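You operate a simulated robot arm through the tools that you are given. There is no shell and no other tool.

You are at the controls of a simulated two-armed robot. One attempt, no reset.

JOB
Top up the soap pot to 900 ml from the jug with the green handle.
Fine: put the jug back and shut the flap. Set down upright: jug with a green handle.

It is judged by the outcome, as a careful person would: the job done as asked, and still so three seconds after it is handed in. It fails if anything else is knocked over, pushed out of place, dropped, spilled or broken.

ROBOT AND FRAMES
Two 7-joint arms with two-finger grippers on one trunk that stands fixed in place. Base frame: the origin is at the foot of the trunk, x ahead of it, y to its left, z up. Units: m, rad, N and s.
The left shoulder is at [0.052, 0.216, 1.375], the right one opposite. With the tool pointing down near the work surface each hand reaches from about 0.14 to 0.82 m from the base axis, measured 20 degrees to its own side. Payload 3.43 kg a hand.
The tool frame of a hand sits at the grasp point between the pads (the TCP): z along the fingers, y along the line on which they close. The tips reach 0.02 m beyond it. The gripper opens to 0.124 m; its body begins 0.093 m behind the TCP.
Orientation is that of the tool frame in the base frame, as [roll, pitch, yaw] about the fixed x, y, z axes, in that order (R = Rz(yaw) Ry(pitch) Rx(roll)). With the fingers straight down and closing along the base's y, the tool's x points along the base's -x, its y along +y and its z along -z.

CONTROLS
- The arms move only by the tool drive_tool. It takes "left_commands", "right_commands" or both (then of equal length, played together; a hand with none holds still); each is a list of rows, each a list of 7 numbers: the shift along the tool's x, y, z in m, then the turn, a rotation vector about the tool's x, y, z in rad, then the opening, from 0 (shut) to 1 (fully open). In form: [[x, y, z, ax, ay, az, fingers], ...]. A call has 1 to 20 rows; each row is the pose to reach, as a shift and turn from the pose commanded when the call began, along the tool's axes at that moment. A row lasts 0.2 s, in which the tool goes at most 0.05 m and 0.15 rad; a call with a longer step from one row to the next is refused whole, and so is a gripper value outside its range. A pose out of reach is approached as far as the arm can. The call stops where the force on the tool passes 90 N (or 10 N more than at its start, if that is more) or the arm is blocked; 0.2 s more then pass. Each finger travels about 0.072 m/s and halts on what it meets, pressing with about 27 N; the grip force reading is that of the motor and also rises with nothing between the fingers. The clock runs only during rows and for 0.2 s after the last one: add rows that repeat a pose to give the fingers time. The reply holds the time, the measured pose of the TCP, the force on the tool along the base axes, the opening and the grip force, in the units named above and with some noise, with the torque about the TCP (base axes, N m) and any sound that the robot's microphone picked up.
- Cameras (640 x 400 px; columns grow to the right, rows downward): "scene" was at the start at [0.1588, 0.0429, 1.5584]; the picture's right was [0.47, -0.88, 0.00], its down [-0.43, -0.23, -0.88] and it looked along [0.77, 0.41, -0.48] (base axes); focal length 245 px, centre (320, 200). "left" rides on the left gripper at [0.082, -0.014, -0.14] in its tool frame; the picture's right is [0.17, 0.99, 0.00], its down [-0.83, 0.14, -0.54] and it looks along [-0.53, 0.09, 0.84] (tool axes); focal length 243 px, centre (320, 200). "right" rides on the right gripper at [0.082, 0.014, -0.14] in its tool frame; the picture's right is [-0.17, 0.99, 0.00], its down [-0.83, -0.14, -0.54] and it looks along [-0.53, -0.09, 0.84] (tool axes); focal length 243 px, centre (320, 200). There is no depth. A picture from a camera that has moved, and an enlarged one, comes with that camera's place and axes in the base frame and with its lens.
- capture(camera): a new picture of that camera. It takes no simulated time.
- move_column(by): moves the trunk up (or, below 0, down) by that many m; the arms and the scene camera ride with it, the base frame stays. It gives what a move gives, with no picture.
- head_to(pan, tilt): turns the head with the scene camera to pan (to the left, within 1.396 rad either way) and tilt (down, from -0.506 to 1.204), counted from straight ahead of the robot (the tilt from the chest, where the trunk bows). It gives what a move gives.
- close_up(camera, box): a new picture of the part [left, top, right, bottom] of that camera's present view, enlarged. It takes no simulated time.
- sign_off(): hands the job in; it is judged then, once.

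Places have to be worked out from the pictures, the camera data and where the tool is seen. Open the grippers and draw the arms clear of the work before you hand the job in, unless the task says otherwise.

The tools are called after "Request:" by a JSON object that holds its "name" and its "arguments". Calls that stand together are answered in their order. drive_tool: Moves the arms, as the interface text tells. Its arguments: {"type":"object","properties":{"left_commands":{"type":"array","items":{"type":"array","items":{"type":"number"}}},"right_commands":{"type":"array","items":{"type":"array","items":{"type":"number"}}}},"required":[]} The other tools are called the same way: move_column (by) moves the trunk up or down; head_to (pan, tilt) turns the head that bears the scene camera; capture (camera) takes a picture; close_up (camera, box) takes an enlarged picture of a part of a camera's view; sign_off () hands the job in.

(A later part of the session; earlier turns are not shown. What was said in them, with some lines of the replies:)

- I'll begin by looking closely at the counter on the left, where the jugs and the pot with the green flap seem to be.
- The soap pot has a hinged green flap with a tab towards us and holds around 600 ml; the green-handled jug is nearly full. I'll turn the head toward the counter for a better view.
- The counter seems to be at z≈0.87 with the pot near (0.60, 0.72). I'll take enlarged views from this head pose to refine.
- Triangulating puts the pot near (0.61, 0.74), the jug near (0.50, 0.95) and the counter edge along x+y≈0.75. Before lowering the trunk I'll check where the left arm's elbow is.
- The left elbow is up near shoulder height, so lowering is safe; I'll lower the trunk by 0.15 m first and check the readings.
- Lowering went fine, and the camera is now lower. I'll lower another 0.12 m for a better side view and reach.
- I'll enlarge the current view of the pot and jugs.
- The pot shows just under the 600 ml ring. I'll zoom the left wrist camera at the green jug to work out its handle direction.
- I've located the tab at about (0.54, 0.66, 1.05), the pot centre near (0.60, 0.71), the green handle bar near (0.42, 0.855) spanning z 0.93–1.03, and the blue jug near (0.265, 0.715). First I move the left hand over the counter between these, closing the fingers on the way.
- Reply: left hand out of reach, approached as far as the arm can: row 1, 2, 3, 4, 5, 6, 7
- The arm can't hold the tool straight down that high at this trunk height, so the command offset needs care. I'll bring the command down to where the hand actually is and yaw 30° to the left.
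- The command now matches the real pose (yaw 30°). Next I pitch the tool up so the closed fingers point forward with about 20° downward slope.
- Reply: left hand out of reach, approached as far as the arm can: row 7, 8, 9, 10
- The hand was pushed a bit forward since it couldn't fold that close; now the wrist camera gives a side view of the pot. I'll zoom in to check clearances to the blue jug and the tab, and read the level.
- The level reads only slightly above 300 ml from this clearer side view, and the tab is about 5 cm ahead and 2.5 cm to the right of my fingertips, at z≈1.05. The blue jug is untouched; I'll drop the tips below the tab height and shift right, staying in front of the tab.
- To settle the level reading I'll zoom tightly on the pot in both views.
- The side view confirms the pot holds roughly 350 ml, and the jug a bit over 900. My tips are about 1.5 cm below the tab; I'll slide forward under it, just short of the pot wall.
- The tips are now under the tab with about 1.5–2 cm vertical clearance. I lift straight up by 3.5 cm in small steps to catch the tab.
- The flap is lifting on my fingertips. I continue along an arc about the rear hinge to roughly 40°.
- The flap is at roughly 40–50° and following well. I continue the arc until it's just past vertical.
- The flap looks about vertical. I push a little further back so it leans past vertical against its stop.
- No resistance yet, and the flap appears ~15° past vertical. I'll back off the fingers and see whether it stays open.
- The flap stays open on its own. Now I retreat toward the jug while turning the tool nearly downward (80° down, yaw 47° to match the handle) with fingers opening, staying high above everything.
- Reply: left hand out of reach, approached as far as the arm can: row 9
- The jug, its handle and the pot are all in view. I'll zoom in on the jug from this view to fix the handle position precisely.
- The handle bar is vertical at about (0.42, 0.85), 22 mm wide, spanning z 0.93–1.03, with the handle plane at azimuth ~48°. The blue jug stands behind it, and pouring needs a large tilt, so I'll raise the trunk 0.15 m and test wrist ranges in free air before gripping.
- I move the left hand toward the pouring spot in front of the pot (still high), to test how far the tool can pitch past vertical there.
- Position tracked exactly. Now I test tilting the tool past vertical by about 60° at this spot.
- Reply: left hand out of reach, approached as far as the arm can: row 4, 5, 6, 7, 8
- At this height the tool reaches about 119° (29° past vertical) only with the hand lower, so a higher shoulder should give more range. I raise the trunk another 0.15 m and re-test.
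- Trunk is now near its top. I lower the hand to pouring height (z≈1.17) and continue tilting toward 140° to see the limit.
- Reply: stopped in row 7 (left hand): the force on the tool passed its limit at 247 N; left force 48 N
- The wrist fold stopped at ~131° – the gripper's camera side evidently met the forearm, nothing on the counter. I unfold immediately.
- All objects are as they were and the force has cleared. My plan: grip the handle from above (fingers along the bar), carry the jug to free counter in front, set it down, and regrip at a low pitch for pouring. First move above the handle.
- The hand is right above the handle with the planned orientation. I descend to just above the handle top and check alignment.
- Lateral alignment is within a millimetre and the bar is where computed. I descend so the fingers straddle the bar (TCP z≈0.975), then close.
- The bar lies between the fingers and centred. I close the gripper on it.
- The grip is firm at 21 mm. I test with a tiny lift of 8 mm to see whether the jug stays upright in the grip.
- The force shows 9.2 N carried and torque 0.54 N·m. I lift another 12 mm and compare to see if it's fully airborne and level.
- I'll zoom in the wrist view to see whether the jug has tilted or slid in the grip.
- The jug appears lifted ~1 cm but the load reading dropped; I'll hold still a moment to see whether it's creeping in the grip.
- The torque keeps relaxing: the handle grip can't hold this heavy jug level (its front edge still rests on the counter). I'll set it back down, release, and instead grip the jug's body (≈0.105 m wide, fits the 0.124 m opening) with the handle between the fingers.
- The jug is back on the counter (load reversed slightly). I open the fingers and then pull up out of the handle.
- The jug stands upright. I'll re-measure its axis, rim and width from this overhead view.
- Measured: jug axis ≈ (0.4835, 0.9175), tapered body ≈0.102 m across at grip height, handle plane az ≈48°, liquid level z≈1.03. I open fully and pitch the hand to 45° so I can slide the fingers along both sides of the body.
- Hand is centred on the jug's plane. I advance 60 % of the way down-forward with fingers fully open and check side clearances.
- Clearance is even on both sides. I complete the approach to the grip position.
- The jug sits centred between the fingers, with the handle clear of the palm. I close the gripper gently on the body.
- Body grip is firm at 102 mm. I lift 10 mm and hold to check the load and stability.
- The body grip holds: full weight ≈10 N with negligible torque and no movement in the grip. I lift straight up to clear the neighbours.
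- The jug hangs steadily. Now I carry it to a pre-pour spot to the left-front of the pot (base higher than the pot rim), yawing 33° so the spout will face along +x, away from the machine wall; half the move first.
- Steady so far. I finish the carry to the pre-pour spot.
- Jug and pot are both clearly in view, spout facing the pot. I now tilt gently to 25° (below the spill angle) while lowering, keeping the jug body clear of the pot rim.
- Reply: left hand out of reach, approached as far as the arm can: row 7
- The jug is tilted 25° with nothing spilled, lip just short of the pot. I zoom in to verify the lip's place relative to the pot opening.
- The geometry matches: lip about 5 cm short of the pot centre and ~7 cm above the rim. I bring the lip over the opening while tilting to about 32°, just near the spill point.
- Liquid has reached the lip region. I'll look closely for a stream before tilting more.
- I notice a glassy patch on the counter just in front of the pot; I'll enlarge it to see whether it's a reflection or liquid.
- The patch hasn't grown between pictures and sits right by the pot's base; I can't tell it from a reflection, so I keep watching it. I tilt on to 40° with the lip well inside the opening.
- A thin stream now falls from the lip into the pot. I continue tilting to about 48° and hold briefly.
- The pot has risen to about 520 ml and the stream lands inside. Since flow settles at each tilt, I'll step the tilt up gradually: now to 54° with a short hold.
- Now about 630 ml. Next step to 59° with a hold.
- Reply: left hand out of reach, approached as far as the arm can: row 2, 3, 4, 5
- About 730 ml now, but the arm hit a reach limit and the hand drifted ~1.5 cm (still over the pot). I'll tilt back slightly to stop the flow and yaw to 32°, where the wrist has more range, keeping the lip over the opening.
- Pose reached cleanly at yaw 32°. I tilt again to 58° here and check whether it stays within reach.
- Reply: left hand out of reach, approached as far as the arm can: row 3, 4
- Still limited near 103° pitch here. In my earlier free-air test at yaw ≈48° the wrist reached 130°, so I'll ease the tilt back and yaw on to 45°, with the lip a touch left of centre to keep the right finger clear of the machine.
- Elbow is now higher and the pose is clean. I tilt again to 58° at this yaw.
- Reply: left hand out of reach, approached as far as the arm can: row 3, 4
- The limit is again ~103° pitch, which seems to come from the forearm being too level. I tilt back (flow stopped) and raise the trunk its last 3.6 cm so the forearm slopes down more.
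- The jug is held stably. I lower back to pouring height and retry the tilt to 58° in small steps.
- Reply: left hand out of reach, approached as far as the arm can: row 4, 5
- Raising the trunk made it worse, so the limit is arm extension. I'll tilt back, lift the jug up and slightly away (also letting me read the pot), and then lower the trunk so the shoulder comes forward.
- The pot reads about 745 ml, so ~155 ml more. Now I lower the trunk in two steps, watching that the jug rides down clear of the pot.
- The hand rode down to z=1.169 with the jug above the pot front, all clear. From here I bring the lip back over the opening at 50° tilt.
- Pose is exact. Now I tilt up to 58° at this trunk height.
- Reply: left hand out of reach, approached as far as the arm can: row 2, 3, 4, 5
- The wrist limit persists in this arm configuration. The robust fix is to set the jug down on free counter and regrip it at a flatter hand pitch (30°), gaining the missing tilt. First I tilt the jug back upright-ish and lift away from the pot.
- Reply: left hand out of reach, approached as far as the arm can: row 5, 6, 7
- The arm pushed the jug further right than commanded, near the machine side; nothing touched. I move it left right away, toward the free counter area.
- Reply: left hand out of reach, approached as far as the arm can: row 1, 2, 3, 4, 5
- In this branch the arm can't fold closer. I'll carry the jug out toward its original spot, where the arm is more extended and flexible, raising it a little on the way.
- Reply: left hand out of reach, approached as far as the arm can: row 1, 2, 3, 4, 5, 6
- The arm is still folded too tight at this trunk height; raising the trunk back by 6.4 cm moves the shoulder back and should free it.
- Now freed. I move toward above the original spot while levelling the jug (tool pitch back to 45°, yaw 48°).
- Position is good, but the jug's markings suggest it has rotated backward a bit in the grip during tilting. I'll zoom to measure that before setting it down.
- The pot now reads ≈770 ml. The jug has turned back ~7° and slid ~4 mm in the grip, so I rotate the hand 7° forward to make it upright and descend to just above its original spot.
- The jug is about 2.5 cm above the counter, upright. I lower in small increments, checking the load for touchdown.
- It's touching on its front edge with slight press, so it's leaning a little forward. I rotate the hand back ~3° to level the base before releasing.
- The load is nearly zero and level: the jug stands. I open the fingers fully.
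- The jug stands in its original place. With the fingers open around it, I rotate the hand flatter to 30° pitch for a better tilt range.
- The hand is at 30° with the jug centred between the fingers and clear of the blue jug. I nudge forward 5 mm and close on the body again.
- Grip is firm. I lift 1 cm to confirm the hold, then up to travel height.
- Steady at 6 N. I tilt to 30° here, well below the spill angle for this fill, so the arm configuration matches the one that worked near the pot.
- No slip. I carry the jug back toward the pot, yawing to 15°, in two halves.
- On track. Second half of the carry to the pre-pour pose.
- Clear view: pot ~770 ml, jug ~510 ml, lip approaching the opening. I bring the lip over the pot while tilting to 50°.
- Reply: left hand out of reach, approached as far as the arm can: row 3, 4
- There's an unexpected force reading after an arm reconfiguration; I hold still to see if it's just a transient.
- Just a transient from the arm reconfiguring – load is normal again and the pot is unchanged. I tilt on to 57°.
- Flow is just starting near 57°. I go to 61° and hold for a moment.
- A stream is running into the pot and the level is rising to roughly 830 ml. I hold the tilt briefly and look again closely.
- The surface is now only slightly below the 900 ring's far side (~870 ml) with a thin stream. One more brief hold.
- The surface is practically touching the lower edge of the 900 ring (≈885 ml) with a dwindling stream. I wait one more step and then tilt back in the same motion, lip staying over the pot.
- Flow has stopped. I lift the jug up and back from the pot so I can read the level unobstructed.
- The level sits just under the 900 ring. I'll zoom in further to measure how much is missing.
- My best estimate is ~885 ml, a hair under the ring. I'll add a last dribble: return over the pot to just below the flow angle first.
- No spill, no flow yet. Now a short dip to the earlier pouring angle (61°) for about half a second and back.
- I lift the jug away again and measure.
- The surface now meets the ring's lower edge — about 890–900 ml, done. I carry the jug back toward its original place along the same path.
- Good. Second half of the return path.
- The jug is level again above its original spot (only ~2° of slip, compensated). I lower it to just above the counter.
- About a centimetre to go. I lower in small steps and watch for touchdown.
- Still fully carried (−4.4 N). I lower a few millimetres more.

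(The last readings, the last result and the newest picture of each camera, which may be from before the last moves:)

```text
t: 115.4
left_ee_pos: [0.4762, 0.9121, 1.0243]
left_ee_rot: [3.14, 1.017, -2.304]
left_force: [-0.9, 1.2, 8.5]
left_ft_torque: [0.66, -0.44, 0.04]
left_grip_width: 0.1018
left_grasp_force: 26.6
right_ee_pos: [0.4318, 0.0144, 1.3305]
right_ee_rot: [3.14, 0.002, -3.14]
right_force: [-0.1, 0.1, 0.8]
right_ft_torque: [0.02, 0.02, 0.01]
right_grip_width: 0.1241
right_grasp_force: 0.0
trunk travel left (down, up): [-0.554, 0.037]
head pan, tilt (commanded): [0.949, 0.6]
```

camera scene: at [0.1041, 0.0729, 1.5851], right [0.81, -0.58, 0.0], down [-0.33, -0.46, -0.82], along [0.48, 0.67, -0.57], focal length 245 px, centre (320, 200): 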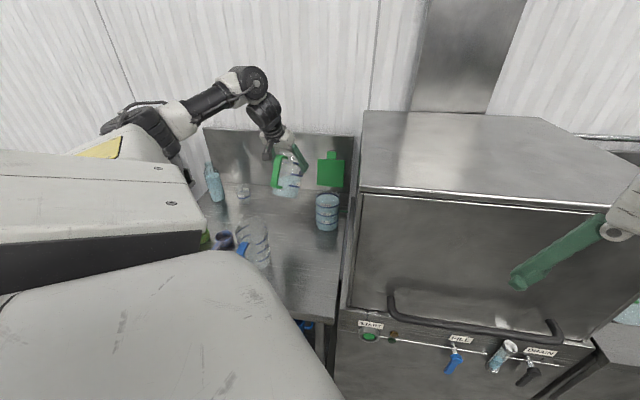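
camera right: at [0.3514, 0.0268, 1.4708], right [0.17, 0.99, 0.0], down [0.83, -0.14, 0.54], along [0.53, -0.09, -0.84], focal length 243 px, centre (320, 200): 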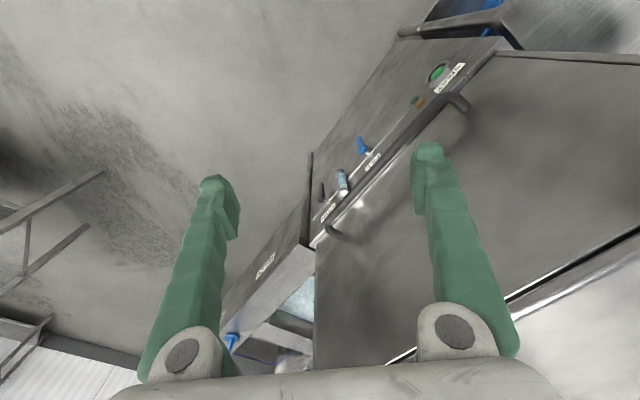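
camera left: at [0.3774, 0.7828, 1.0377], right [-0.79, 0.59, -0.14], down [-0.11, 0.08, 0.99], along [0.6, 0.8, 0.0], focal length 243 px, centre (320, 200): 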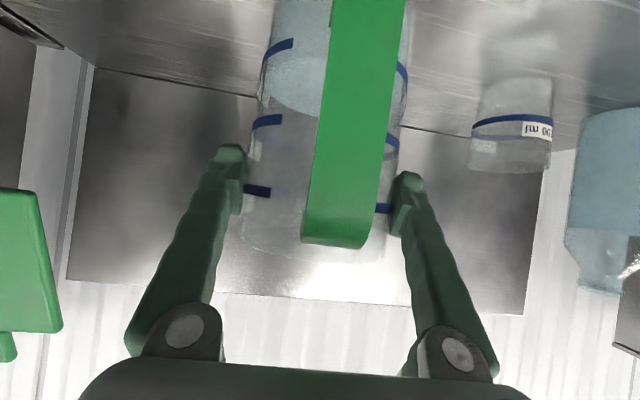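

Touchdown on the front edge with slight pressure. I relieve it and rotate back 2° to sit flat, then open the fingers.

Request:
{"name": "drive_tool", "arguments": {"left_commands": [[-0.0009, 0, -0.0005, 0, -0.018, 0, 0], [-0.0015, 0, -0.001, 0, -0.036, 0, 0], [-0.0015, 0, -0.001, 0, -0.036, 0, 0]]}}

```text
t: 116.2
left_ee_pos: [0.4762, 0.9107, 1.023]
left_ee_rot: [3.137, 1.046, -2.309]
left_force: [-1.2, -2.6, 1.3]
left_ft_torque: [0.04, 0.09, 0.05]
left_grip_width: 0.1016
left_grasp_force: 27.7
right_ee_pos: [0.4335, 0.0136, 1.3298]
right_ee_rot: [3.141, 0.003, -3.141]
right_force: [-0.1, -1.3, -0.4]
right_ft_torque: [0.02, -0.01, 0.0]
right_grip_width: 0.1239
right_grasp_force: 0.1
trunk travel left (down, up): [-0.554, 0.037]
head pan, tilt (commanded): [0.949, 0.6]
```

The jug is now flat on the counter with almost no residual load. I open the gripper.

Request:
{"name": "drive_tool", "arguments": {"left_commands": [[0, 0, 0, 0, 0, 0, 0.85], [0, 0, 0, 0, 0, 0, 0.9], [0, 0, 0, 0, 0, 0, 0.95], [0, 0, 0, 0, 0, 0, 1.0], [0, 0, 0, 0, 0, 0, 1.0]]}}

Request:
{"name": "capture", "arguments": {"camera": "left"}}

Request:
{"name": "close_up", "arguments": {"camera": "scene", "box": [230, 140, 320, 240]}}

```text
t: 117.4
left_ee_pos: [0.4752, 0.9096, 1.0235]
left_ee_rot: [3.137, 1.049, -2.308]
left_force: [-0.2, -0.2, 0.0]
left_ft_torque: [0.0, 0.0, -0.01]
left_grip_width: 0.124
left_grasp_force: 0.1
right_ee_pos: [0.4332, 0.0136, 1.3298]
right_ee_rot: [3.141, 0.002, 3.141]
right_force: [-0.4, -0.1, 0.1]
right_ft_torque: [-0.05, -0.05, -0.03]
right_grip_width: 0.1239
right_grasp_force: 0.2
trunk travel left (down, up): [-0.554, 0.037]
head pan, tilt (commanded): [0.949, 0.6]
```

```text
taken
camera left: at [0.378, 0.7822, 1.021], right [-0.79, 0.6, -0.14], down [-0.14, 0.05, 0.99], along [0.6, 0.8, 0.04], focal length 243 px, centre (320, 200)
```

left: 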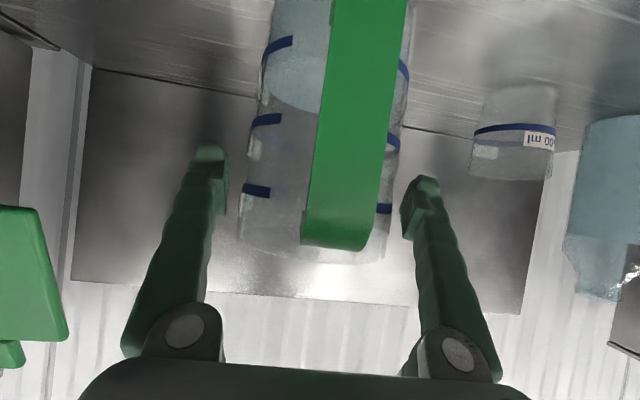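

```text
4.00 times, centred on (275, 190) of scene
camera zoom: at [0.1032, 0.072, 1.5853], right [0.81, -0.58, 0.0], down [-0.33, -0.46, -0.83], along [0.48, 0.67, -0.56], focal length 981 px, centre (500, 240)
```

zoom: 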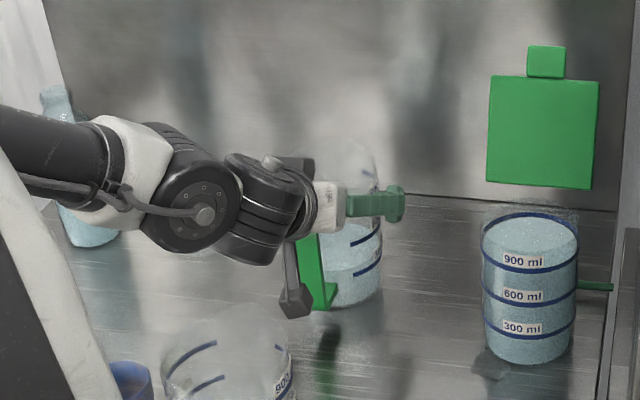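

The jug stands released in its place. I withdraw the open hand straight up.

Request:
{"name": "drive_tool", "arguments": {"left_commands": [[-0.013, 0, -0.0075, 0, 0, 0, 1.0], [-0.03, 0, -0.0172, 0, 0, 0, 1.0], [-0.05, 0, -0.0286, 0, 0, 0, 1.0], [-0.072, 0, -0.0412, 0, 0, 0, 1.0], [-0.095, 0, -0.0544, 0, 0, 0, 1.0], [-0.12, 0, -0.0687, 0, 0, 0, 1.0]]}}

Request:
{"name": "capture", "arguments": {"camera": "scene"}}

Request:
{"name": "close_up", "arguments": {"camera": "scene", "box": [230, 140, 350, 250]}}

```text
t: 118.8
left_ee_pos: [0.4766, 0.9104, 1.1626]
left_ee_rot: [3.136, 1.049, -2.31]
left_force: [0.3, 0.6, 0.9]
left_ft_torque: [0.0, 0.01, 0.04]
left_grip_width: 0.1242
left_grasp_force: 0.1
right_ee_pos: [0.4336, 0.0132, 1.3298]
right_ee_rot: [3.141, 0.003, 3.141]
right_force: [-0.8, 0.3, 0.3]
right_ft_torque: [0.02, 0.0, 0.01]
right_grip_width: 0.124
right_grasp_force: 0.1
trunk travel left (down, up): [-0.554, 0.037]
head pan, tilt (commanded): [0.949, 0.6]
```

```text
taken
camera scene: at [0.1027, 0.0713, 1.5854], right [0.81, -0.58, 0.0], down [-0.33, -0.46, -0.83], along [0.48, 0.67, -0.56], focal length 245 px, centre (320, 200)
```

scene: 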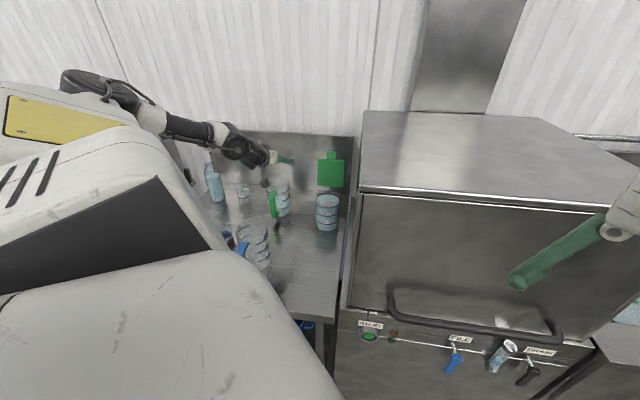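

```text
3.64 times, centred on (290, 195) of scene
camera zoom: at [0.1027, 0.0713, 1.5854], right [0.81, -0.58, 0.0], down [-0.33, -0.46, -0.83], along [0.48, 0.67, -0.56], focal length 892 px, centre (429, 218)
```

zoom: 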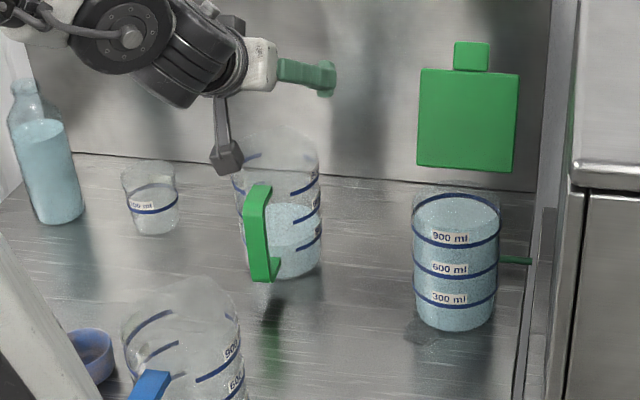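

The jug is back in place, upright. Next the flap: it leans ~25° back with its tab top near z≈1.19. I'll close the fingers, pitch the hand to 50° and move high above the pot so I can hook the tab from behind.

Request:
{"name": "drive_tool", "arguments": {"left_commands": [[-0.0101, -0.0222, -0.0118, 0.0214, 0.0437, 0.0179, 0.9], [-0.0203, -0.0444, -0.0237, 0.0427, 0.0873, 0.0358, 0.75], [-0.0304, -0.0666, -0.0355, 0.0641, 0.131, 0.0537, 0.6], [-0.0405, -0.0889, -0.0473, 0.0855, 0.1747, 0.0716, 0.45], [-0.0506, -0.1111, -0.0591, 0.1068, 0.2183, 0.0894, 0.3], [-0.0608, -0.1333, -0.071, 0.1282, 0.262, 0.1073, 0.15], [-0.0709, -0.1555, -0.0828, 0.1495, 0.3056, 0.1252, 0.0], [-0.081, -0.1777, -0.0946, 0.1709, 0.3493, 0.1431, 0.0]]}}

Request:
{"name": "capture", "arguments": {"camera": "scene"}}

Request:
{"name": "capture", "arguments": {"camera": "left"}}

```text
t: 120.6
left_ee_pos: [0.5796, 0.7623, 1.2621]
left_ee_rot: [3.124, 0.673, -2.537]
left_force: [1.7, 0.8, 3.9]
left_ft_torque: [-0.17, 0.35, 0.04]
left_grip_width: 0.0
left_grasp_force: 26.9
right_ee_pos: [0.4342, 0.014, 1.3283]
right_ee_rot: [3.141, -0.001, 3.141]
right_force: [-0.8, 0.9, -1.0]
right_ft_torque: [-0.07, 0.06, -0.01]
right_grip_width: 0.1239
right_grasp_force: 0.0
trunk travel left (down, up): [-0.554, 0.037]
head pan, tilt (commanded): [0.949, 0.6]
```

```text
taken
camera scene: at [0.1038, 0.0731, 1.5849], right [0.81, -0.58, 0.0], down [-0.33, -0.46, -0.82], along [0.48, 0.67, -0.57], focal length 245 px, centre (320, 200)
```

scene: 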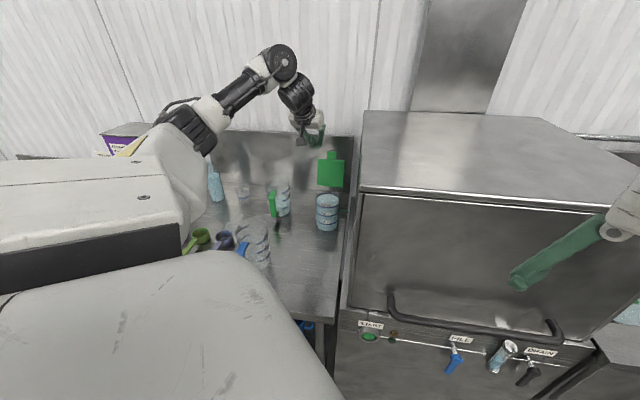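

```text
taken
camera left: at [0.4635, 0.6636, 1.3196], right [-0.68, 0.73, -0.09], down [0.18, 0.28, 0.94], along [0.71, 0.62, -0.33], focal length 243 px, centre (320, 200)
```

left: 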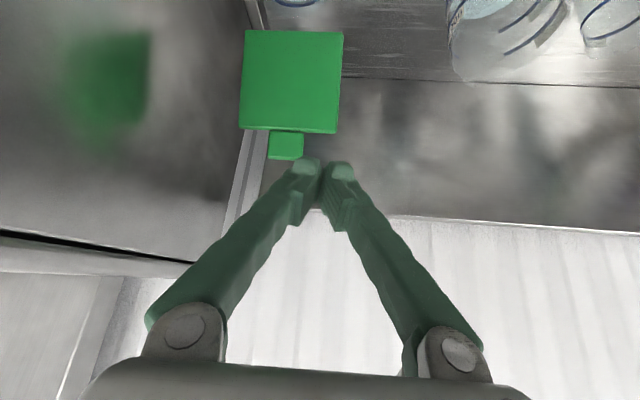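

Triangulating from both cameras, the tab's top is at (0.669, 0.783, 1.196). I advance over it, staying about 4 cm above.

Request:
{"name": "drive_tool", "arguments": {"left_commands": [[-0.0161, -0.0066, 0.0216, 0, 0, 0, 0], [-0.0322, -0.0132, 0.0431, 0, 0, 0, 0], [-0.0483, -0.0197, 0.0647, 0, 0, 0, 0], [-0.0644, -0.0263, 0.0862, 0, 0, 0, 0], [-0.0644, -0.0263, 0.0862, 0, 0, 0, 0]]}}

Request:
{"name": "capture", "arguments": {"camera": "left"}}

Request:
{"name": "close_up", "arguments": {"camera": "scene", "box": [280, 110, 360, 210]}}

```text
t: 121.8
left_ee_pos: [0.683, 0.8007, 1.2532]
left_ee_rot: [3.141, 0.698, -2.527]
left_force: [0.3, 0.1, 0.3]
left_ft_torque: [0.01, 0.0, 0.02]
left_grip_width: 0.0001
left_grasp_force: 26.9
right_ee_pos: [0.4323, 0.0151, 1.3301]
right_ee_rot: [3.14, 0.001, -3.141]
right_force: [-0.4, 0.0, 0.1]
right_ft_torque: [0.0, -0.03, -0.01]
right_grip_width: 0.1238
right_grasp_force: 0.0
trunk travel left (down, up): [-0.554, 0.037]
head pan, tilt (commanded): [0.949, 0.6]
```

```text
taken
camera left: at [0.5656, 0.702, 1.3072], right [-0.67, 0.73, -0.1], down [0.16, 0.28, 0.95], along [0.72, 0.62, -0.31], focal length 243 px, centre (320, 200)
```

left: 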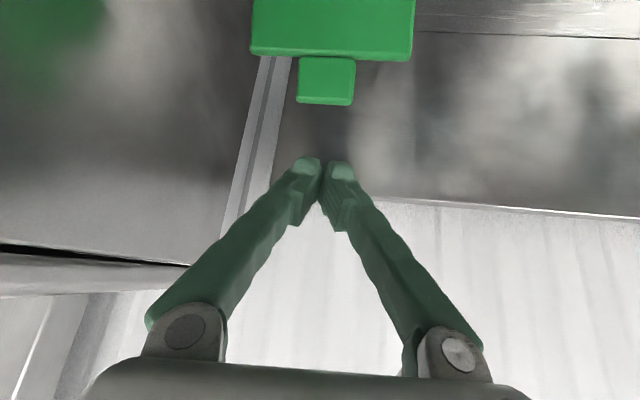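

```text
4.00 times, centred on (320, 160) of scene
camera zoom: at [0.103, 0.0726, 1.5853], right [0.81, -0.58, 0.0], down [-0.33, -0.46, -0.83], along [0.48, 0.67, -0.57], focal length 981 px, centre (320, 360)
```

zoom: 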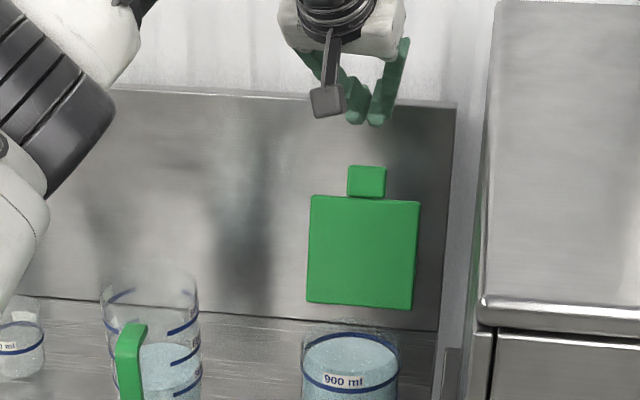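

The fingertips are centred above and slightly behind the tab. I lower them behind it, tips about 3 cm below the tab's top.

Request:
{"name": "drive_tool", "arguments": {"left_commands": [[0.0062, 0.0015, 0.0165, 0, 0, 0, 0], [0.0143, 0.0025, 0.0345, 0, 0, 0, 0], [0.0225, 0.0033, 0.0534, 0, 0, 0, 0], [0.0306, 0.004, 0.0723, 0, 0, 0, 0], [0.0306, 0.004, 0.0723, 0, 0, 0, 0]]}}

Request:
{"name": "capture", "arguments": {"camera": "left"}}

Request:
{"name": "close_up", "arguments": {"camera": "scene", "box": [280, 110, 360, 210]}}

```text
t: 123.0
left_ee_pos: [0.698, 0.8168, 1.1785]
left_ee_rot: [3.139, 0.696, -2.527]
left_force: [0.1, -0.2, 0.3]
left_ft_torque: [-0.01, -0.01, -0.02]
left_grip_width: 0.0
left_grasp_force: 27.1
right_ee_pos: [0.4332, 0.0133, 1.33]
right_ee_rot: [3.141, 0.002, 3.141]
right_force: [0.4, -0.4, -0.7]
right_ft_torque: [0.0, -0.01, 0.0]
right_grip_width: 0.1241
right_grasp_force: 0.0
trunk travel left (down, up): [-0.554, 0.037]
head pan, tilt (commanded): [0.949, 0.6]
```

```text
taken
camera left: at [0.5816, 0.7176, 1.2322], right [-0.67, 0.73, -0.1], down [0.16, 0.28, 0.95], along [0.72, 0.62, -0.3], focal length 243 px, centre (320, 200)
```

left: 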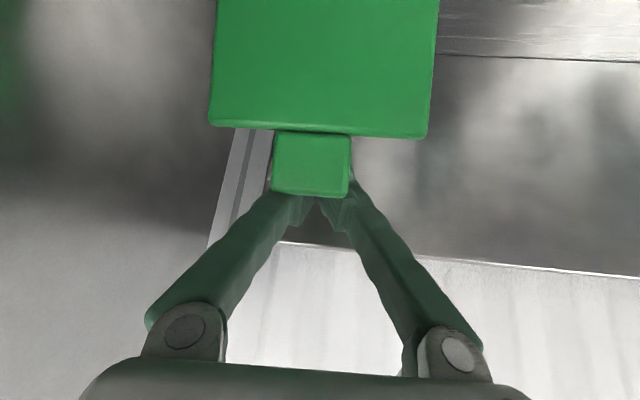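

```text
4.00 times, centred on (320, 160) of scene
camera zoom: at [0.1029, 0.0721, 1.5853], right [0.81, -0.58, 0.0], down [-0.33, -0.46, -0.83], along [0.48, 0.67, -0.56], focal length 981 px, centre (320, 360)
```

zoom: 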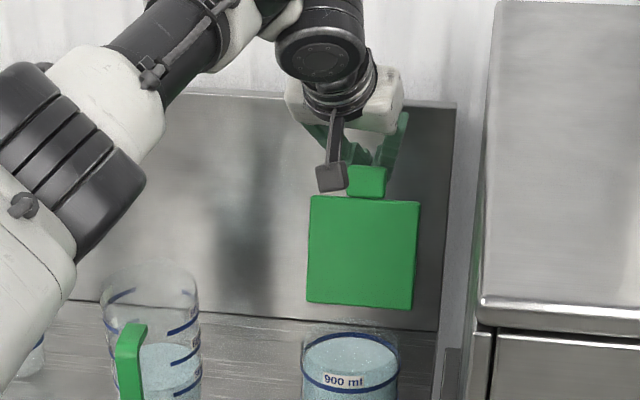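

The fingertips are hooked behind the tab (they're hidden by it in the wrist view). I now pull slowly toward the robot to bring the flap to vertical.

Request:
{"name": "drive_tool", "arguments": {"left_commands": [[0.0075, -0.0017, -0.0063, 0, 0, 0, 0], [0.0151, -0.0034, -0.0127, 0, 0, 0, 0], [0.0226, -0.0051, -0.019, 0, 0, 0, 0], [0.0302, -0.0068, -0.0253, 0, 0, 0, 0], [0.0377, -0.0085, -0.0317, 0, 0, 0, 0]]}}

Request:
{"name": "capture", "arguments": {"camera": "left"}}

Request:
{"name": "close_up", "arguments": {"camera": "scene", "box": [280, 110, 360, 210]}}

```text
t: 124.2
left_ee_pos: [0.6645, 0.782, 1.1802]
left_ee_rot: [-3.141, 0.696, -2.527]
left_force: [-0.6, 0.4, 0.5]
left_ft_torque: [0.02, 0.01, 0.0]
left_grip_width: 0.0001
left_grasp_force: 26.7
right_ee_pos: [0.4338, 0.0143, 1.3304]
right_ee_rot: [-3.141, 0.003, 3.141]
right_force: [-0.5, -0.1, 0.3]
right_ft_torque: [0.03, -0.02, 0.02]
right_grip_width: 0.1241
right_grasp_force: 0.1
trunk travel left (down, up): [-0.554, 0.037]
head pan, tilt (commanded): [0.949, 0.6]
```

```text
taken
camera left: at [0.5468, 0.6831, 1.2323], right [-0.67, 0.73, -0.1], down [0.16, 0.28, 0.95], along [0.72, 0.62, -0.31], focal length 243 px, centre (320, 200)
```

left: 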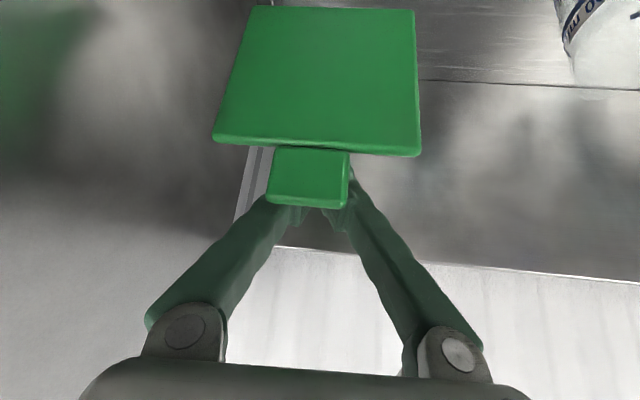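

```text
4.00 times, centred on (320, 160) of scene
camera zoom: at [0.1031, 0.0722, 1.5853], right [0.81, -0.58, 0.0], down [-0.33, -0.46, -0.83], along [0.48, 0.67, -0.56], focal length 981 px, centre (320, 360)
```

zoom: 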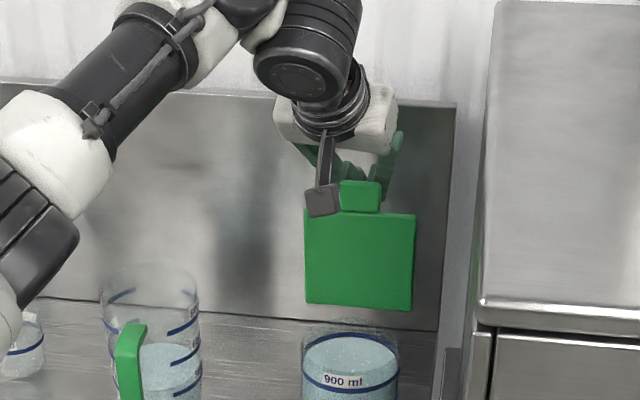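

The flap is now almost vertical (tab top about 1 cm behind the hinge line). I continue gently past vertical.

Request:
{"name": "drive_tool", "arguments": {"left_commands": [[0.0057, -0.0013, -0.0048, 0, 0, 0, 0], [0.0113, -0.0026, -0.0095, 0, 0, 0, 0], [0.017, -0.0038, -0.0143, 0, 0, 0, 0], [0.0226, -0.0051, -0.019, 0, 0, 0, 0]]}}

Request:
{"name": "capture", "arguments": {"camera": "left"}}

Request:
{"name": "close_up", "arguments": {"camera": "scene", "box": [280, 110, 360, 210]}}

```text
t: 125.2
left_ee_pos: [0.6419, 0.7602, 1.1789]
left_ee_rot: [3.141, 0.696, -2.526]
left_force: [-0.3, 0.4, -0.4]
left_ft_torque: [0.0, -0.05, -0.01]
left_grip_width: 0.0
left_grasp_force: 27.0
right_ee_pos: [0.433, 0.0142, 1.3299]
right_ee_rot: [-3.141, 0.003, -3.141]
right_force: [0.0, 0.1, 0.1]
right_ft_torque: [-0.02, 0.01, 0.0]
right_grip_width: 0.1241
right_grasp_force: 0.0
trunk travel left (down, up): [-0.554, 0.037]
head pan, tilt (commanded): [0.949, 0.6]
```

```text
taken
camera left: at [0.5244, 0.6612, 1.2331], right [-0.67, 0.73, -0.1], down [0.16, 0.28, 0.95], along [0.72, 0.62, -0.31], focal length 243 px, centre (320, 200)
```

left: 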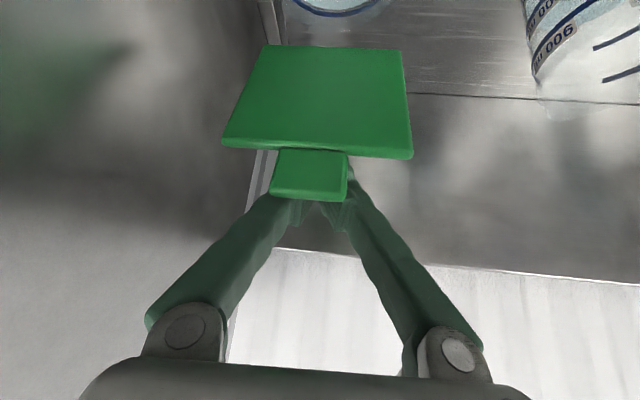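

```text
4.00 times, centred on (320, 160) of scene
camera zoom: at [0.1029, 0.0721, 1.5853], right [0.81, -0.58, 0.0], down [-0.33, -0.46, -0.83], along [0.48, 0.67, -0.56], focal length 981 px, centre (320, 360)
```

zoom: 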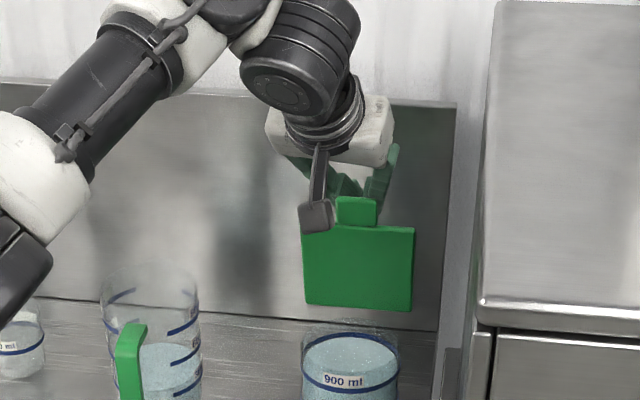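

The flap stays where I leave it even slightly past vertical, so the hinge has friction and I can close it gently. I follow its arc down to about 40°.

Request:
{"name": "drive_tool", "arguments": {"left_commands": [[0.0122, -0.0022, -0.0057, 0, 0, 0, 0], [0.0243, -0.0045, -0.0114, 0, 0, 0, 0], [0.0365, -0.0065, -0.0147, 0, 0, 0, 0], [0.0487, -0.0084, -0.0179, 0, 0, 0, 0], [0.0584, -0.01, -0.02, 0, 0, 0, 0], [0.0681, -0.0115, -0.0222, 0, 0, 0, 0], [0.0776, -0.0136, -0.03, 0, 0, 0, 0], [0.0872, -0.0157, -0.0377, 0, 0, 0, 0]]}}

Request:
{"name": "capture", "arguments": {"camera": "left"}}

Request:
{"name": "close_up", "arguments": {"camera": "scene", "box": [270, 120, 360, 230]}}

```text
t: 127.0
left_ee_pos: [0.5752, 0.695, 1.1525]
left_ee_rot: [-3.141, 0.696, -2.526]
left_force: [-0.9, -0.4, 0.0]
left_ft_torque: [0.02, -0.04, 0.02]
left_grip_width: 0.0
left_grasp_force: 26.5
right_ee_pos: [0.4335, 0.013, 1.3301]
right_ee_rot: [3.141, 0.001, 3.14]
right_force: [-0.3, 0.2, -0.1]
right_ft_torque: [0.01, -0.01, 0.03]
right_grip_width: 0.1242
right_grasp_force: 0.0
trunk travel left (down, up): [-0.554, 0.037]
head pan, tilt (commanded): [0.949, 0.6]
```

```text
taken
camera left: at [0.4587, 0.596, 1.2063], right [-0.67, 0.73, -0.11], down [0.16, 0.28, 0.95], along [0.72, 0.62, -0.3], focal length 243 px, centre (320, 200)
```

left: 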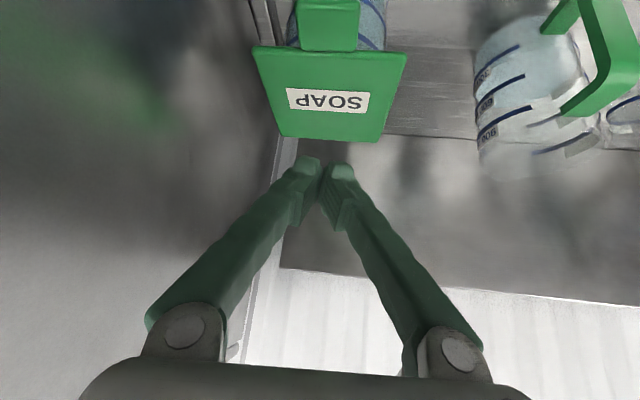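

```text
3.64 times, centred on (315, 175) of scene
camera zoom: at [0.1026, 0.0719, 1.5854], right [0.81, -0.58, 0.0], down [-0.33, -0.46, -0.83], along [0.48, 0.67, -0.56], focal length 892 px, centre (338, 291)
```

zoom: 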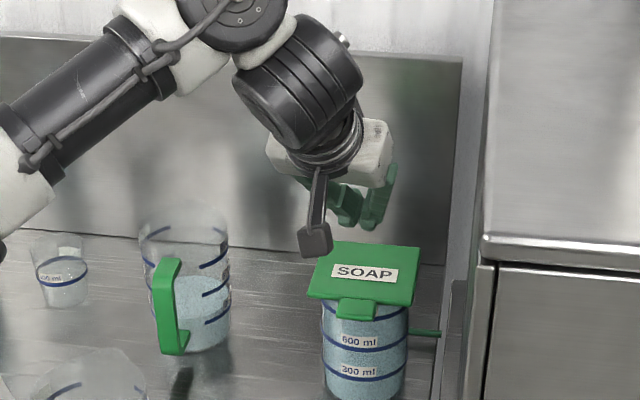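

The flap went shut on its own from there. I raise the hand clear and check that it's fully closed and the pot hasn't moved.

Request:
{"name": "drive_tool", "arguments": {"left_commands": [[-0.0193, 0, -0.023, 0, 0, 0, 0], [-0.0386, 0, -0.046, 0, 0, 0, 0], [-0.05, 0, -0.07, 0, 0, 0, 0], [-0.06, 0, -0.1, 0, 0, 0, 0]]}}

Request:
{"name": "close_up", "arguments": {"camera": "scene", "box": [290, 170, 350, 240]}}

Request:
{"name": "capture", "arguments": {"camera": "left"}}

Request:
{"name": "capture", "arguments": {"camera": "scene"}}

```text
t: 128.2
left_ee_pos: [0.5373, 0.683, 1.2007]
left_ee_rot: [3.054, 0.591, -2.576]
left_force: [0.9, -0.3, 1.0]
left_ft_torque: [0.0, -0.03, -0.02]
left_grip_width: 0.0
left_grasp_force: 27.2
right_ee_pos: [0.4326, 0.0129, 1.3316]
right_ee_rot: [3.14, 0.001, 3.14]
right_force: [-0.1, -0.4, 0.3]
right_ft_torque: [0.01, 0.01, 0.01]
right_grip_width: 0.1241
right_grasp_force: 0.0
trunk travel left (down, up): [-0.554, 0.037]
head pan, tilt (commanded): [0.949, 0.6]
stopped in row 4 (left hand): the arm was blocked; the commanded pose is now the measured one
```

```text
5.71 times, centred on (320, 205) of scene
camera zoom: at [0.1027, 0.0713, 1.5853], right [0.81, -0.58, 0.0], down [-0.33, -0.46, -0.83], along [0.48, 0.67, -0.56], focal length 1402 px, centre (320, 171)
```

zoom: 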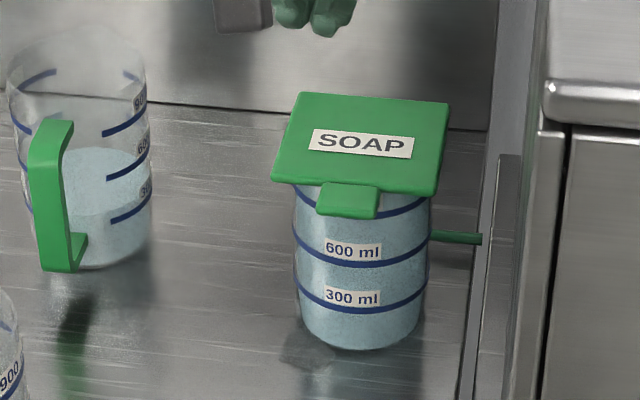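

```text
taken
camera left: at [0.428, 0.5848, 1.2686], right [-0.68, 0.73, -0.02], down [0.28, 0.28, 0.92], along [0.68, 0.62, -0.39], focal length 243 px, centre (320, 200)
```

left: 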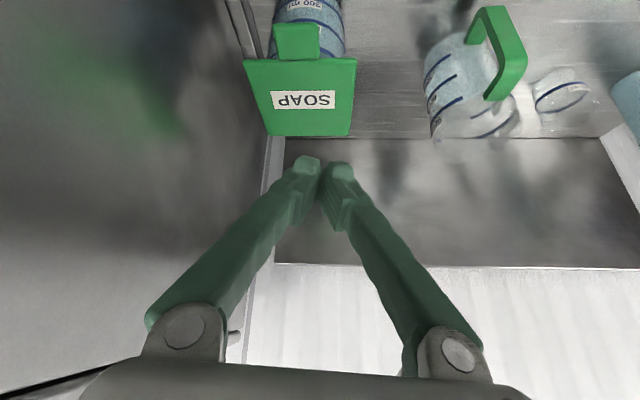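

```text
taken
camera scene: at [0.1027, 0.0713, 1.5853], right [0.81, -0.58, 0.0], down [-0.33, -0.46, -0.83], along [0.48, 0.67, -0.56], focal length 245 px, centre (320, 200)
```

scene: 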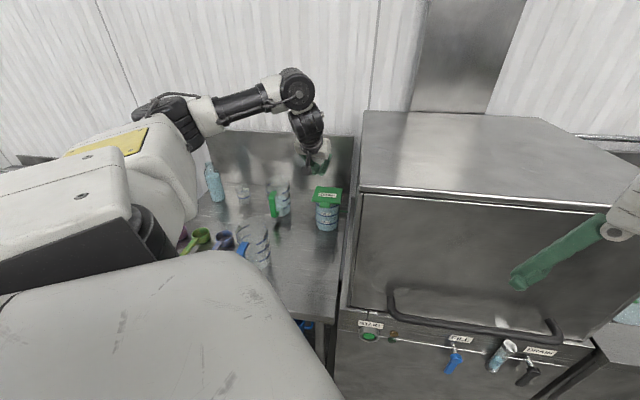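

The flap is fully shut and pot and jug stand in place. The last move was blocked by the arm's own limits, so I'll retreat with a different motion: straight up while pitching the hand down.

Request:
{"name": "drive_tool", "arguments": {"left_commands": [[-0.0111, 0.0015, -0.0165, 0, 0.06, 0, 0.1], [-0.0223, 0.0029, -0.0331, 0, 0.12, 0, 0.2], [-0.0334, 0.0044, -0.0496, 0, 0.18, 0, 0.3], [-0.0446, 0.0058, -0.0662, 0, 0.24, 0, 0.4], [-0.0557, 0.0073, -0.0827, 0, 0.3, 0, 0.5]]}}

Request:
{"name": "capture", "arguments": {"camera": "scene"}}

```text
t: 129.4
left_ee_pos: [0.5387, 0.683, 1.3006]
left_ee_rot: [3.067, 0.291, -2.55]
left_force: [-0.2, -0.1, -0.2]
left_ft_torque: [0.04, 0.0, 0.02]
left_grip_width: 0.062
left_grasp_force: 0.0
right_ee_pos: [0.4345, 0.0129, 1.3298]
right_ee_rot: [-3.141, 0.0, 3.141]
right_force: [-0.2, -0.9, -0.2]
right_ft_torque: [-0.01, 0.0, 0.03]
right_grip_width: 0.1241
right_grasp_force: 0.2
trunk travel left (down, up): [-0.554, 0.037]
head pan, tilt (commanded): [0.949, 0.6]
```

```text
taken
camera scene: at [0.1041, 0.0711, 1.5852], right [0.81, -0.58, 0.0], down [-0.33, -0.46, -0.83], along [0.48, 0.67, -0.56], focal length 245 px, centre (320, 200)
```

scene: 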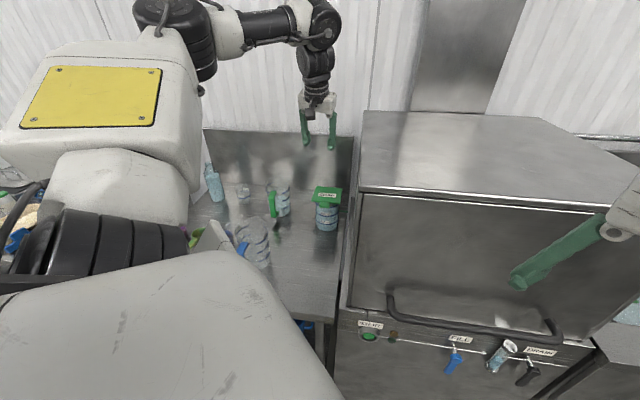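

Hand is clear above. I move it back toward the robot, away from the work, opening the gripper fully.

Request:
{"name": "drive_tool", "arguments": {"left_commands": [[0.026, -0.008, -0.021, 0, 0, 0, 0.6], [0.052, -0.016, -0.041, 0, 0, 0, 0.7], [0.078, -0.024, -0.062, 0, 0, 0, 0.8], [0.104, -0.032, -0.082, 0, 0, 0, 0.9], [0.13, -0.04, -0.103, 0, 0, 0, 1.0], [0.1554, -0.0485, -0.1236, 0, 0, 0, 1.0]]}}

Request:
{"name": "capture", "arguments": {"camera": "scene"}}

Request:
{"name": "close_up", "arguments": {"camera": "scene", "box": [180, 150, 350, 270]}}

```text
t: 130.8
left_ee_pos: [0.474, 0.5293, 1.3249]
left_ee_rot: [3.067, 0.291, -2.539]
left_force: [-9.8, 36.6, 4.4]
left_ft_torque: [0.2, -0.13, 1.37]
left_grip_width: 0.1046
left_grasp_force: 0.0
left hand out of reach, approached as far as the arm can: row 2, 3, 4, 5, 6
right_ee_pos: [0.4296, 0.0225, 1.3316]
right_ee_rot: [-3.135, 0.005, 3.141]
right_force: [0.3, -0.1, 0.3]
right_ft_torque: [-0.06, 0.0, 0.01]
right_grip_width: 0.1241
right_grasp_force: 0.1
trunk travel left (down, up): [-0.554, 0.037]
head pan, tilt (commanded): [0.949, 0.6]
```

```text
taken
camera scene: at [0.0992, 0.0821, 1.5852], right [0.81, -0.58, 0.01], down [-0.33, -0.46, -0.82], along [0.48, 0.67, -0.57], focal length 245 px, centre (320, 200)
```

scene: 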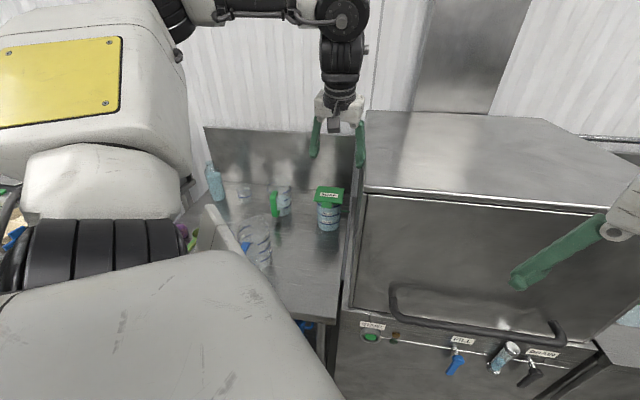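

```text
3.33 times, centred on (265, 210) of scene
camera zoom: at [0.0992, 0.0821, 1.5852], right [0.81, -0.58, 0.01], down [-0.33, -0.46, -0.82], along [0.48, 0.67, -0.57], focal length 818 px, centre (503, 167)
```

zoom: 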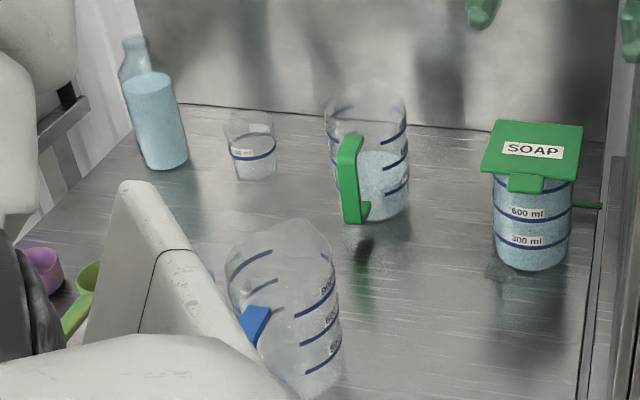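

The right finger is pressing on the machine's hood side. I stop that at once: narrow the gripper and move left and up, away from it.

Request:
{"name": "drive_tool", "arguments": {"left_commands": [[-0.006, 0.01, -0.006, 0, 0, 0, 0.6], [-0.012, 0.02, -0.012, 0, 0, 0, 0.4], [-0.02, 0.033, -0.02, 0, 0, 0, 0.3], [-0.0302, 0.0494, -0.0291, 0, 0, 0, 0.3]]}}

Request:
{"name": "capture", "arguments": {"camera": "scene"}}

Request:
{"name": "capture", "arguments": {"camera": "left"}}

```text
t: 131.8
left_ee_pos: [0.5033, 0.5572, 1.3498]
left_ee_rot: [3.068, 0.293, -2.553]
left_force: [1.0, -0.7, -0.2]
left_ft_torque: [0.03, -0.01, -0.01]
left_grip_width: 0.0371
left_grasp_force: 0.0
left hand out of reach, approached as far as the arm can: row 1, 2, 3, 4
right_ee_pos: [0.4346, 0.0127, 1.3308]
right_ee_rot: [3.141, 0.0, -3.142]
right_force: [0.7, 0.2, -0.6]
right_ft_torque: [0.06, 0.01, 0.02]
right_grip_width: 0.1239
right_grasp_force: 0.2
trunk travel left (down, up): [-0.554, 0.037]
head pan, tilt (commanded): [0.949, 0.6]
```

```text
taken
camera scene: at [0.104, 0.0707, 1.5853], right [0.81, -0.58, 0.0], down [-0.33, -0.46, -0.83], along [0.48, 0.67, -0.56], focal length 245 px, centre (320, 200)
```

scene: 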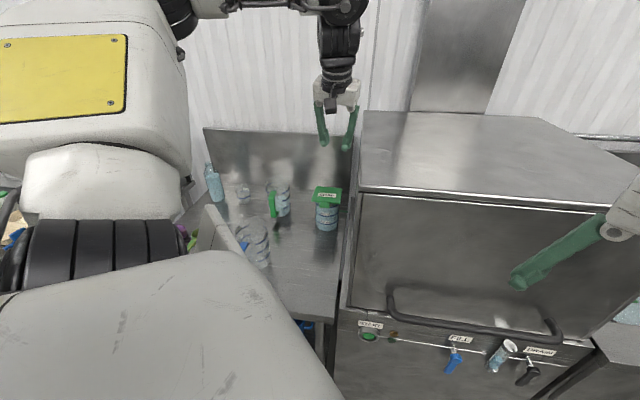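

```text
taken
camera left: at [0.4189, 0.4726, 1.4575], right [-0.7, 0.72, 0.02], down [0.47, 0.44, 0.76], along [0.54, 0.54, -0.64], focal length 243 px, centre (320, 200)
```

left: 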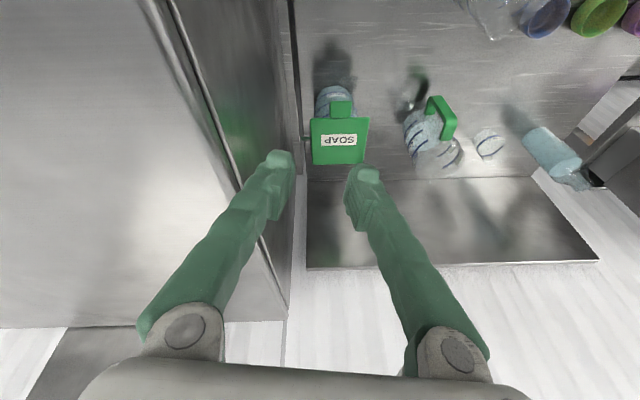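

Contact is released and the machine and everything on the counter look undisturbed. I move the hand up and left, well away from the machine, then open it.

Request:
{"name": "drive_tool", "arguments": {"left_commands": [[-0.0077, 0.026, -0.0062, 0, 0, 0, 0.3], [-0.0155, 0.0521, -0.0124, 0, 0, 0, 0.3], [-0.0232, 0.0781, -0.0186, 0, 0, 0, 0.3], [-0.031, 0.1042, -0.0248, 0, 0, 0, 0.5], [-0.0387, 0.1302, -0.031, 0, 0, 0, 0.7]]}}

Request:
{"name": "capture", "arguments": {"camera": "scene"}}

```text
t: 133.0
left_ee_pos: [0.5411, 0.6805, 1.3524]
left_ee_rot: [3.07, 0.296, -2.553]
left_force: [0.3, 0.3, 0.4]
left_ft_torque: [-0.04, 0.03, 0.0]
left_grip_width: 0.0867
left_grasp_force: 0.1
left hand out of reach, approached as far as the arm can: row 1, 2, 3, 4, 5
right_ee_pos: [0.4341, 0.0143, 1.3299]
right_ee_rot: [-3.141, 0.001, 3.14]
right_force: [0.8, -0.1, -0.3]
right_ft_torque: [-0.04, 0.04, -0.01]
right_grip_width: 0.1242
right_grasp_force: 0.1
trunk travel left (down, up): [-0.554, 0.037]
head pan, tilt (commanded): [0.949, 0.6]
```

```text
taken
camera scene: at [0.1043, 0.073, 1.5851], right [0.81, -0.58, 0.0], down [-0.33, -0.46, -0.82], along [0.48, 0.67, -0.57], focal length 245 px, centre (320, 200)
```

scene: 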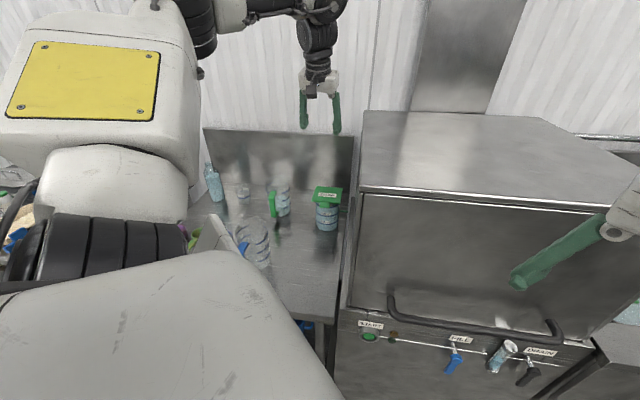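

Everything on the counter looks in order. I raise the hand a little more and open the gripper fully.

Request:
{"name": "drive_tool", "arguments": {"left_commands": [[-0.005, 0.001, -0.0167, 0, 0, 0, 0.85], [-0.01, 0.002, -0.0334, 0, 0, 0, 1.0], [-0.0143, 0.0035, -0.0478, 0, 0, 0, 1.0], [-0.0143, 0.0035, -0.0478, 0, 0, 0, 1.0]]}}

Request:
{"name": "close_up", "arguments": {"camera": "scene", "box": [170, 140, 360, 270]}}

Request:
{"name": "close_up", "arguments": {"camera": "scene", "box": [300, 175, 350, 240]}}

Request:
{"name": "capture", "arguments": {"camera": "left"}}

```text
t: 134.0
left_ee_pos: [0.5566, 0.6739, 1.368]
left_ee_rot: [3.068, 0.297, -2.552]
left_force: [0.9, -0.8, -0.2]
left_ft_torque: [0.02, 0.01, 0.03]
left_grip_width: 0.1241
left_grasp_force: 0.0
left hand out of reach, approached as far as the arm can: row 1, 2, 3, 4
right_ee_pos: [0.4329, 0.0128, 1.3306]
right_ee_rot: [3.141, 0.001, 3.141]
right_force: [-0.3, -0.2, -0.4]
right_ft_torque: [0.02, 0.01, -0.05]
right_grip_width: 0.1238
right_grasp_force: 0.0
trunk travel left (down, up): [-0.554, 0.037]
head pan, tilt (commanded): [0.949, 0.6]
```

```text
3.08 times, centred on (265, 205) of scene
camera zoom: at [0.1029, 0.0715, 1.5853], right [0.81, -0.58, 0.0], down [-0.33, -0.46, -0.83], along [0.48, 0.67, -0.56], focal length 755 px, centre (489, 185)
```

zoom: 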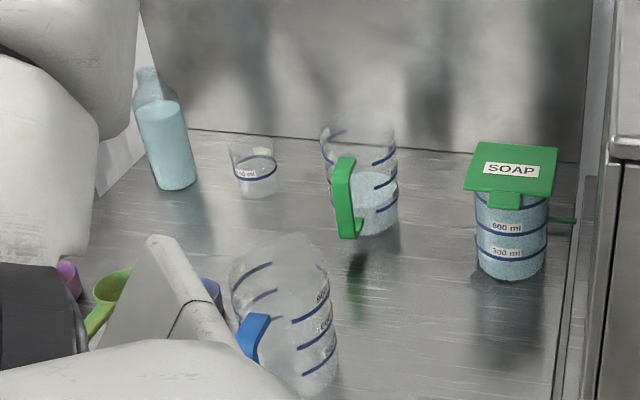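

```text
6.15 times, centred on (325, 208) of scene
camera zoom: at [0.1029, 0.0715, 1.5853], right [0.81, -0.58, 0.0], down [-0.33, -0.46, -0.83], along [0.48, 0.67, -0.56], focal length 1510 px, centre (289, 154)
```

zoom: 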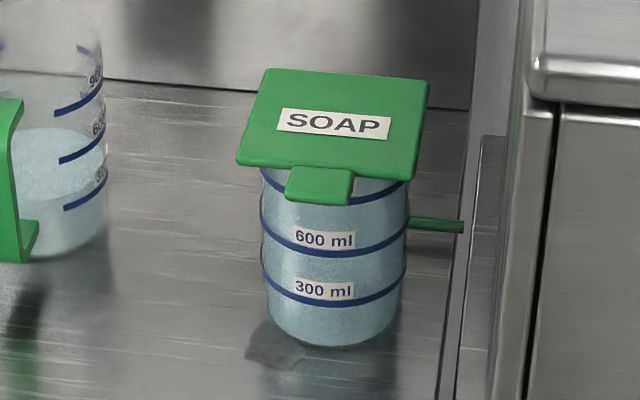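

```text
taken
camera left: at [0.4708, 0.5892, 1.4754], right [-0.7, 0.72, 0.02], down [0.47, 0.44, 0.77], along [0.54, 0.54, -0.64], focal length 243 px, centre (320, 200)
```

left: 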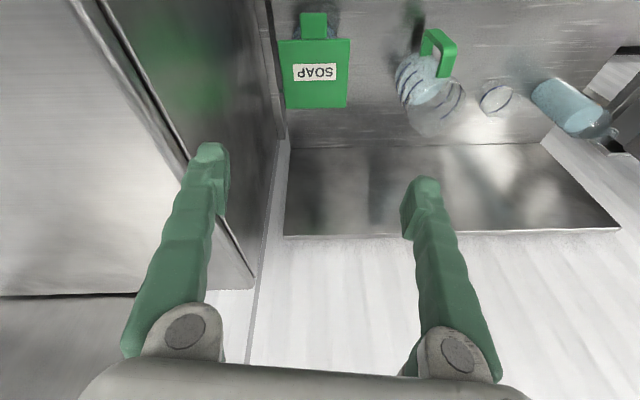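

The pot is filled to about the 900 ring and its flap is shut. The green-handled jug stands upright in its original place, the other items look unmoved, and both grippers are open and clear. One blemish remains: a small wet-looking patch on the counter by the pot, probably a few drops. I hand the job in.

Request:
{"name": "sign_off", "arguments": {}}

```text
The job is handed in.
```

I handed the job in. The soap pot is at about 890 ml, read against its 900 line, but a little soap may have spilled on the counter.

- **Fill level:** the surface meets the lower edge of the 900 ring. I put it between 885 and 900 ml, judged from the camera pictures.
- **Jug and flap:** the green-handled jug is back upright within a few millimetres of where it started, and the flap is fully shut. The flap dropped the last part of the way on its own.
- **Likely spill:** there is a dark, wet-looking patch about 3.5 cm across beside the pot's base. I first noticed it after the arm jerked while tilting the nearly full jug, so it is probably a few millilitres of soap. I could not tell whether it was there before.
- **Contact with the machine:** while backing the left hand away, one finger pressed against the side of the machine's hood at about 37 N. I moved off at once and saw no change to the machine or the items on the counter.

Both grippers are open. The right arm was not used, and the left hand ended about 30 cm above the pot.
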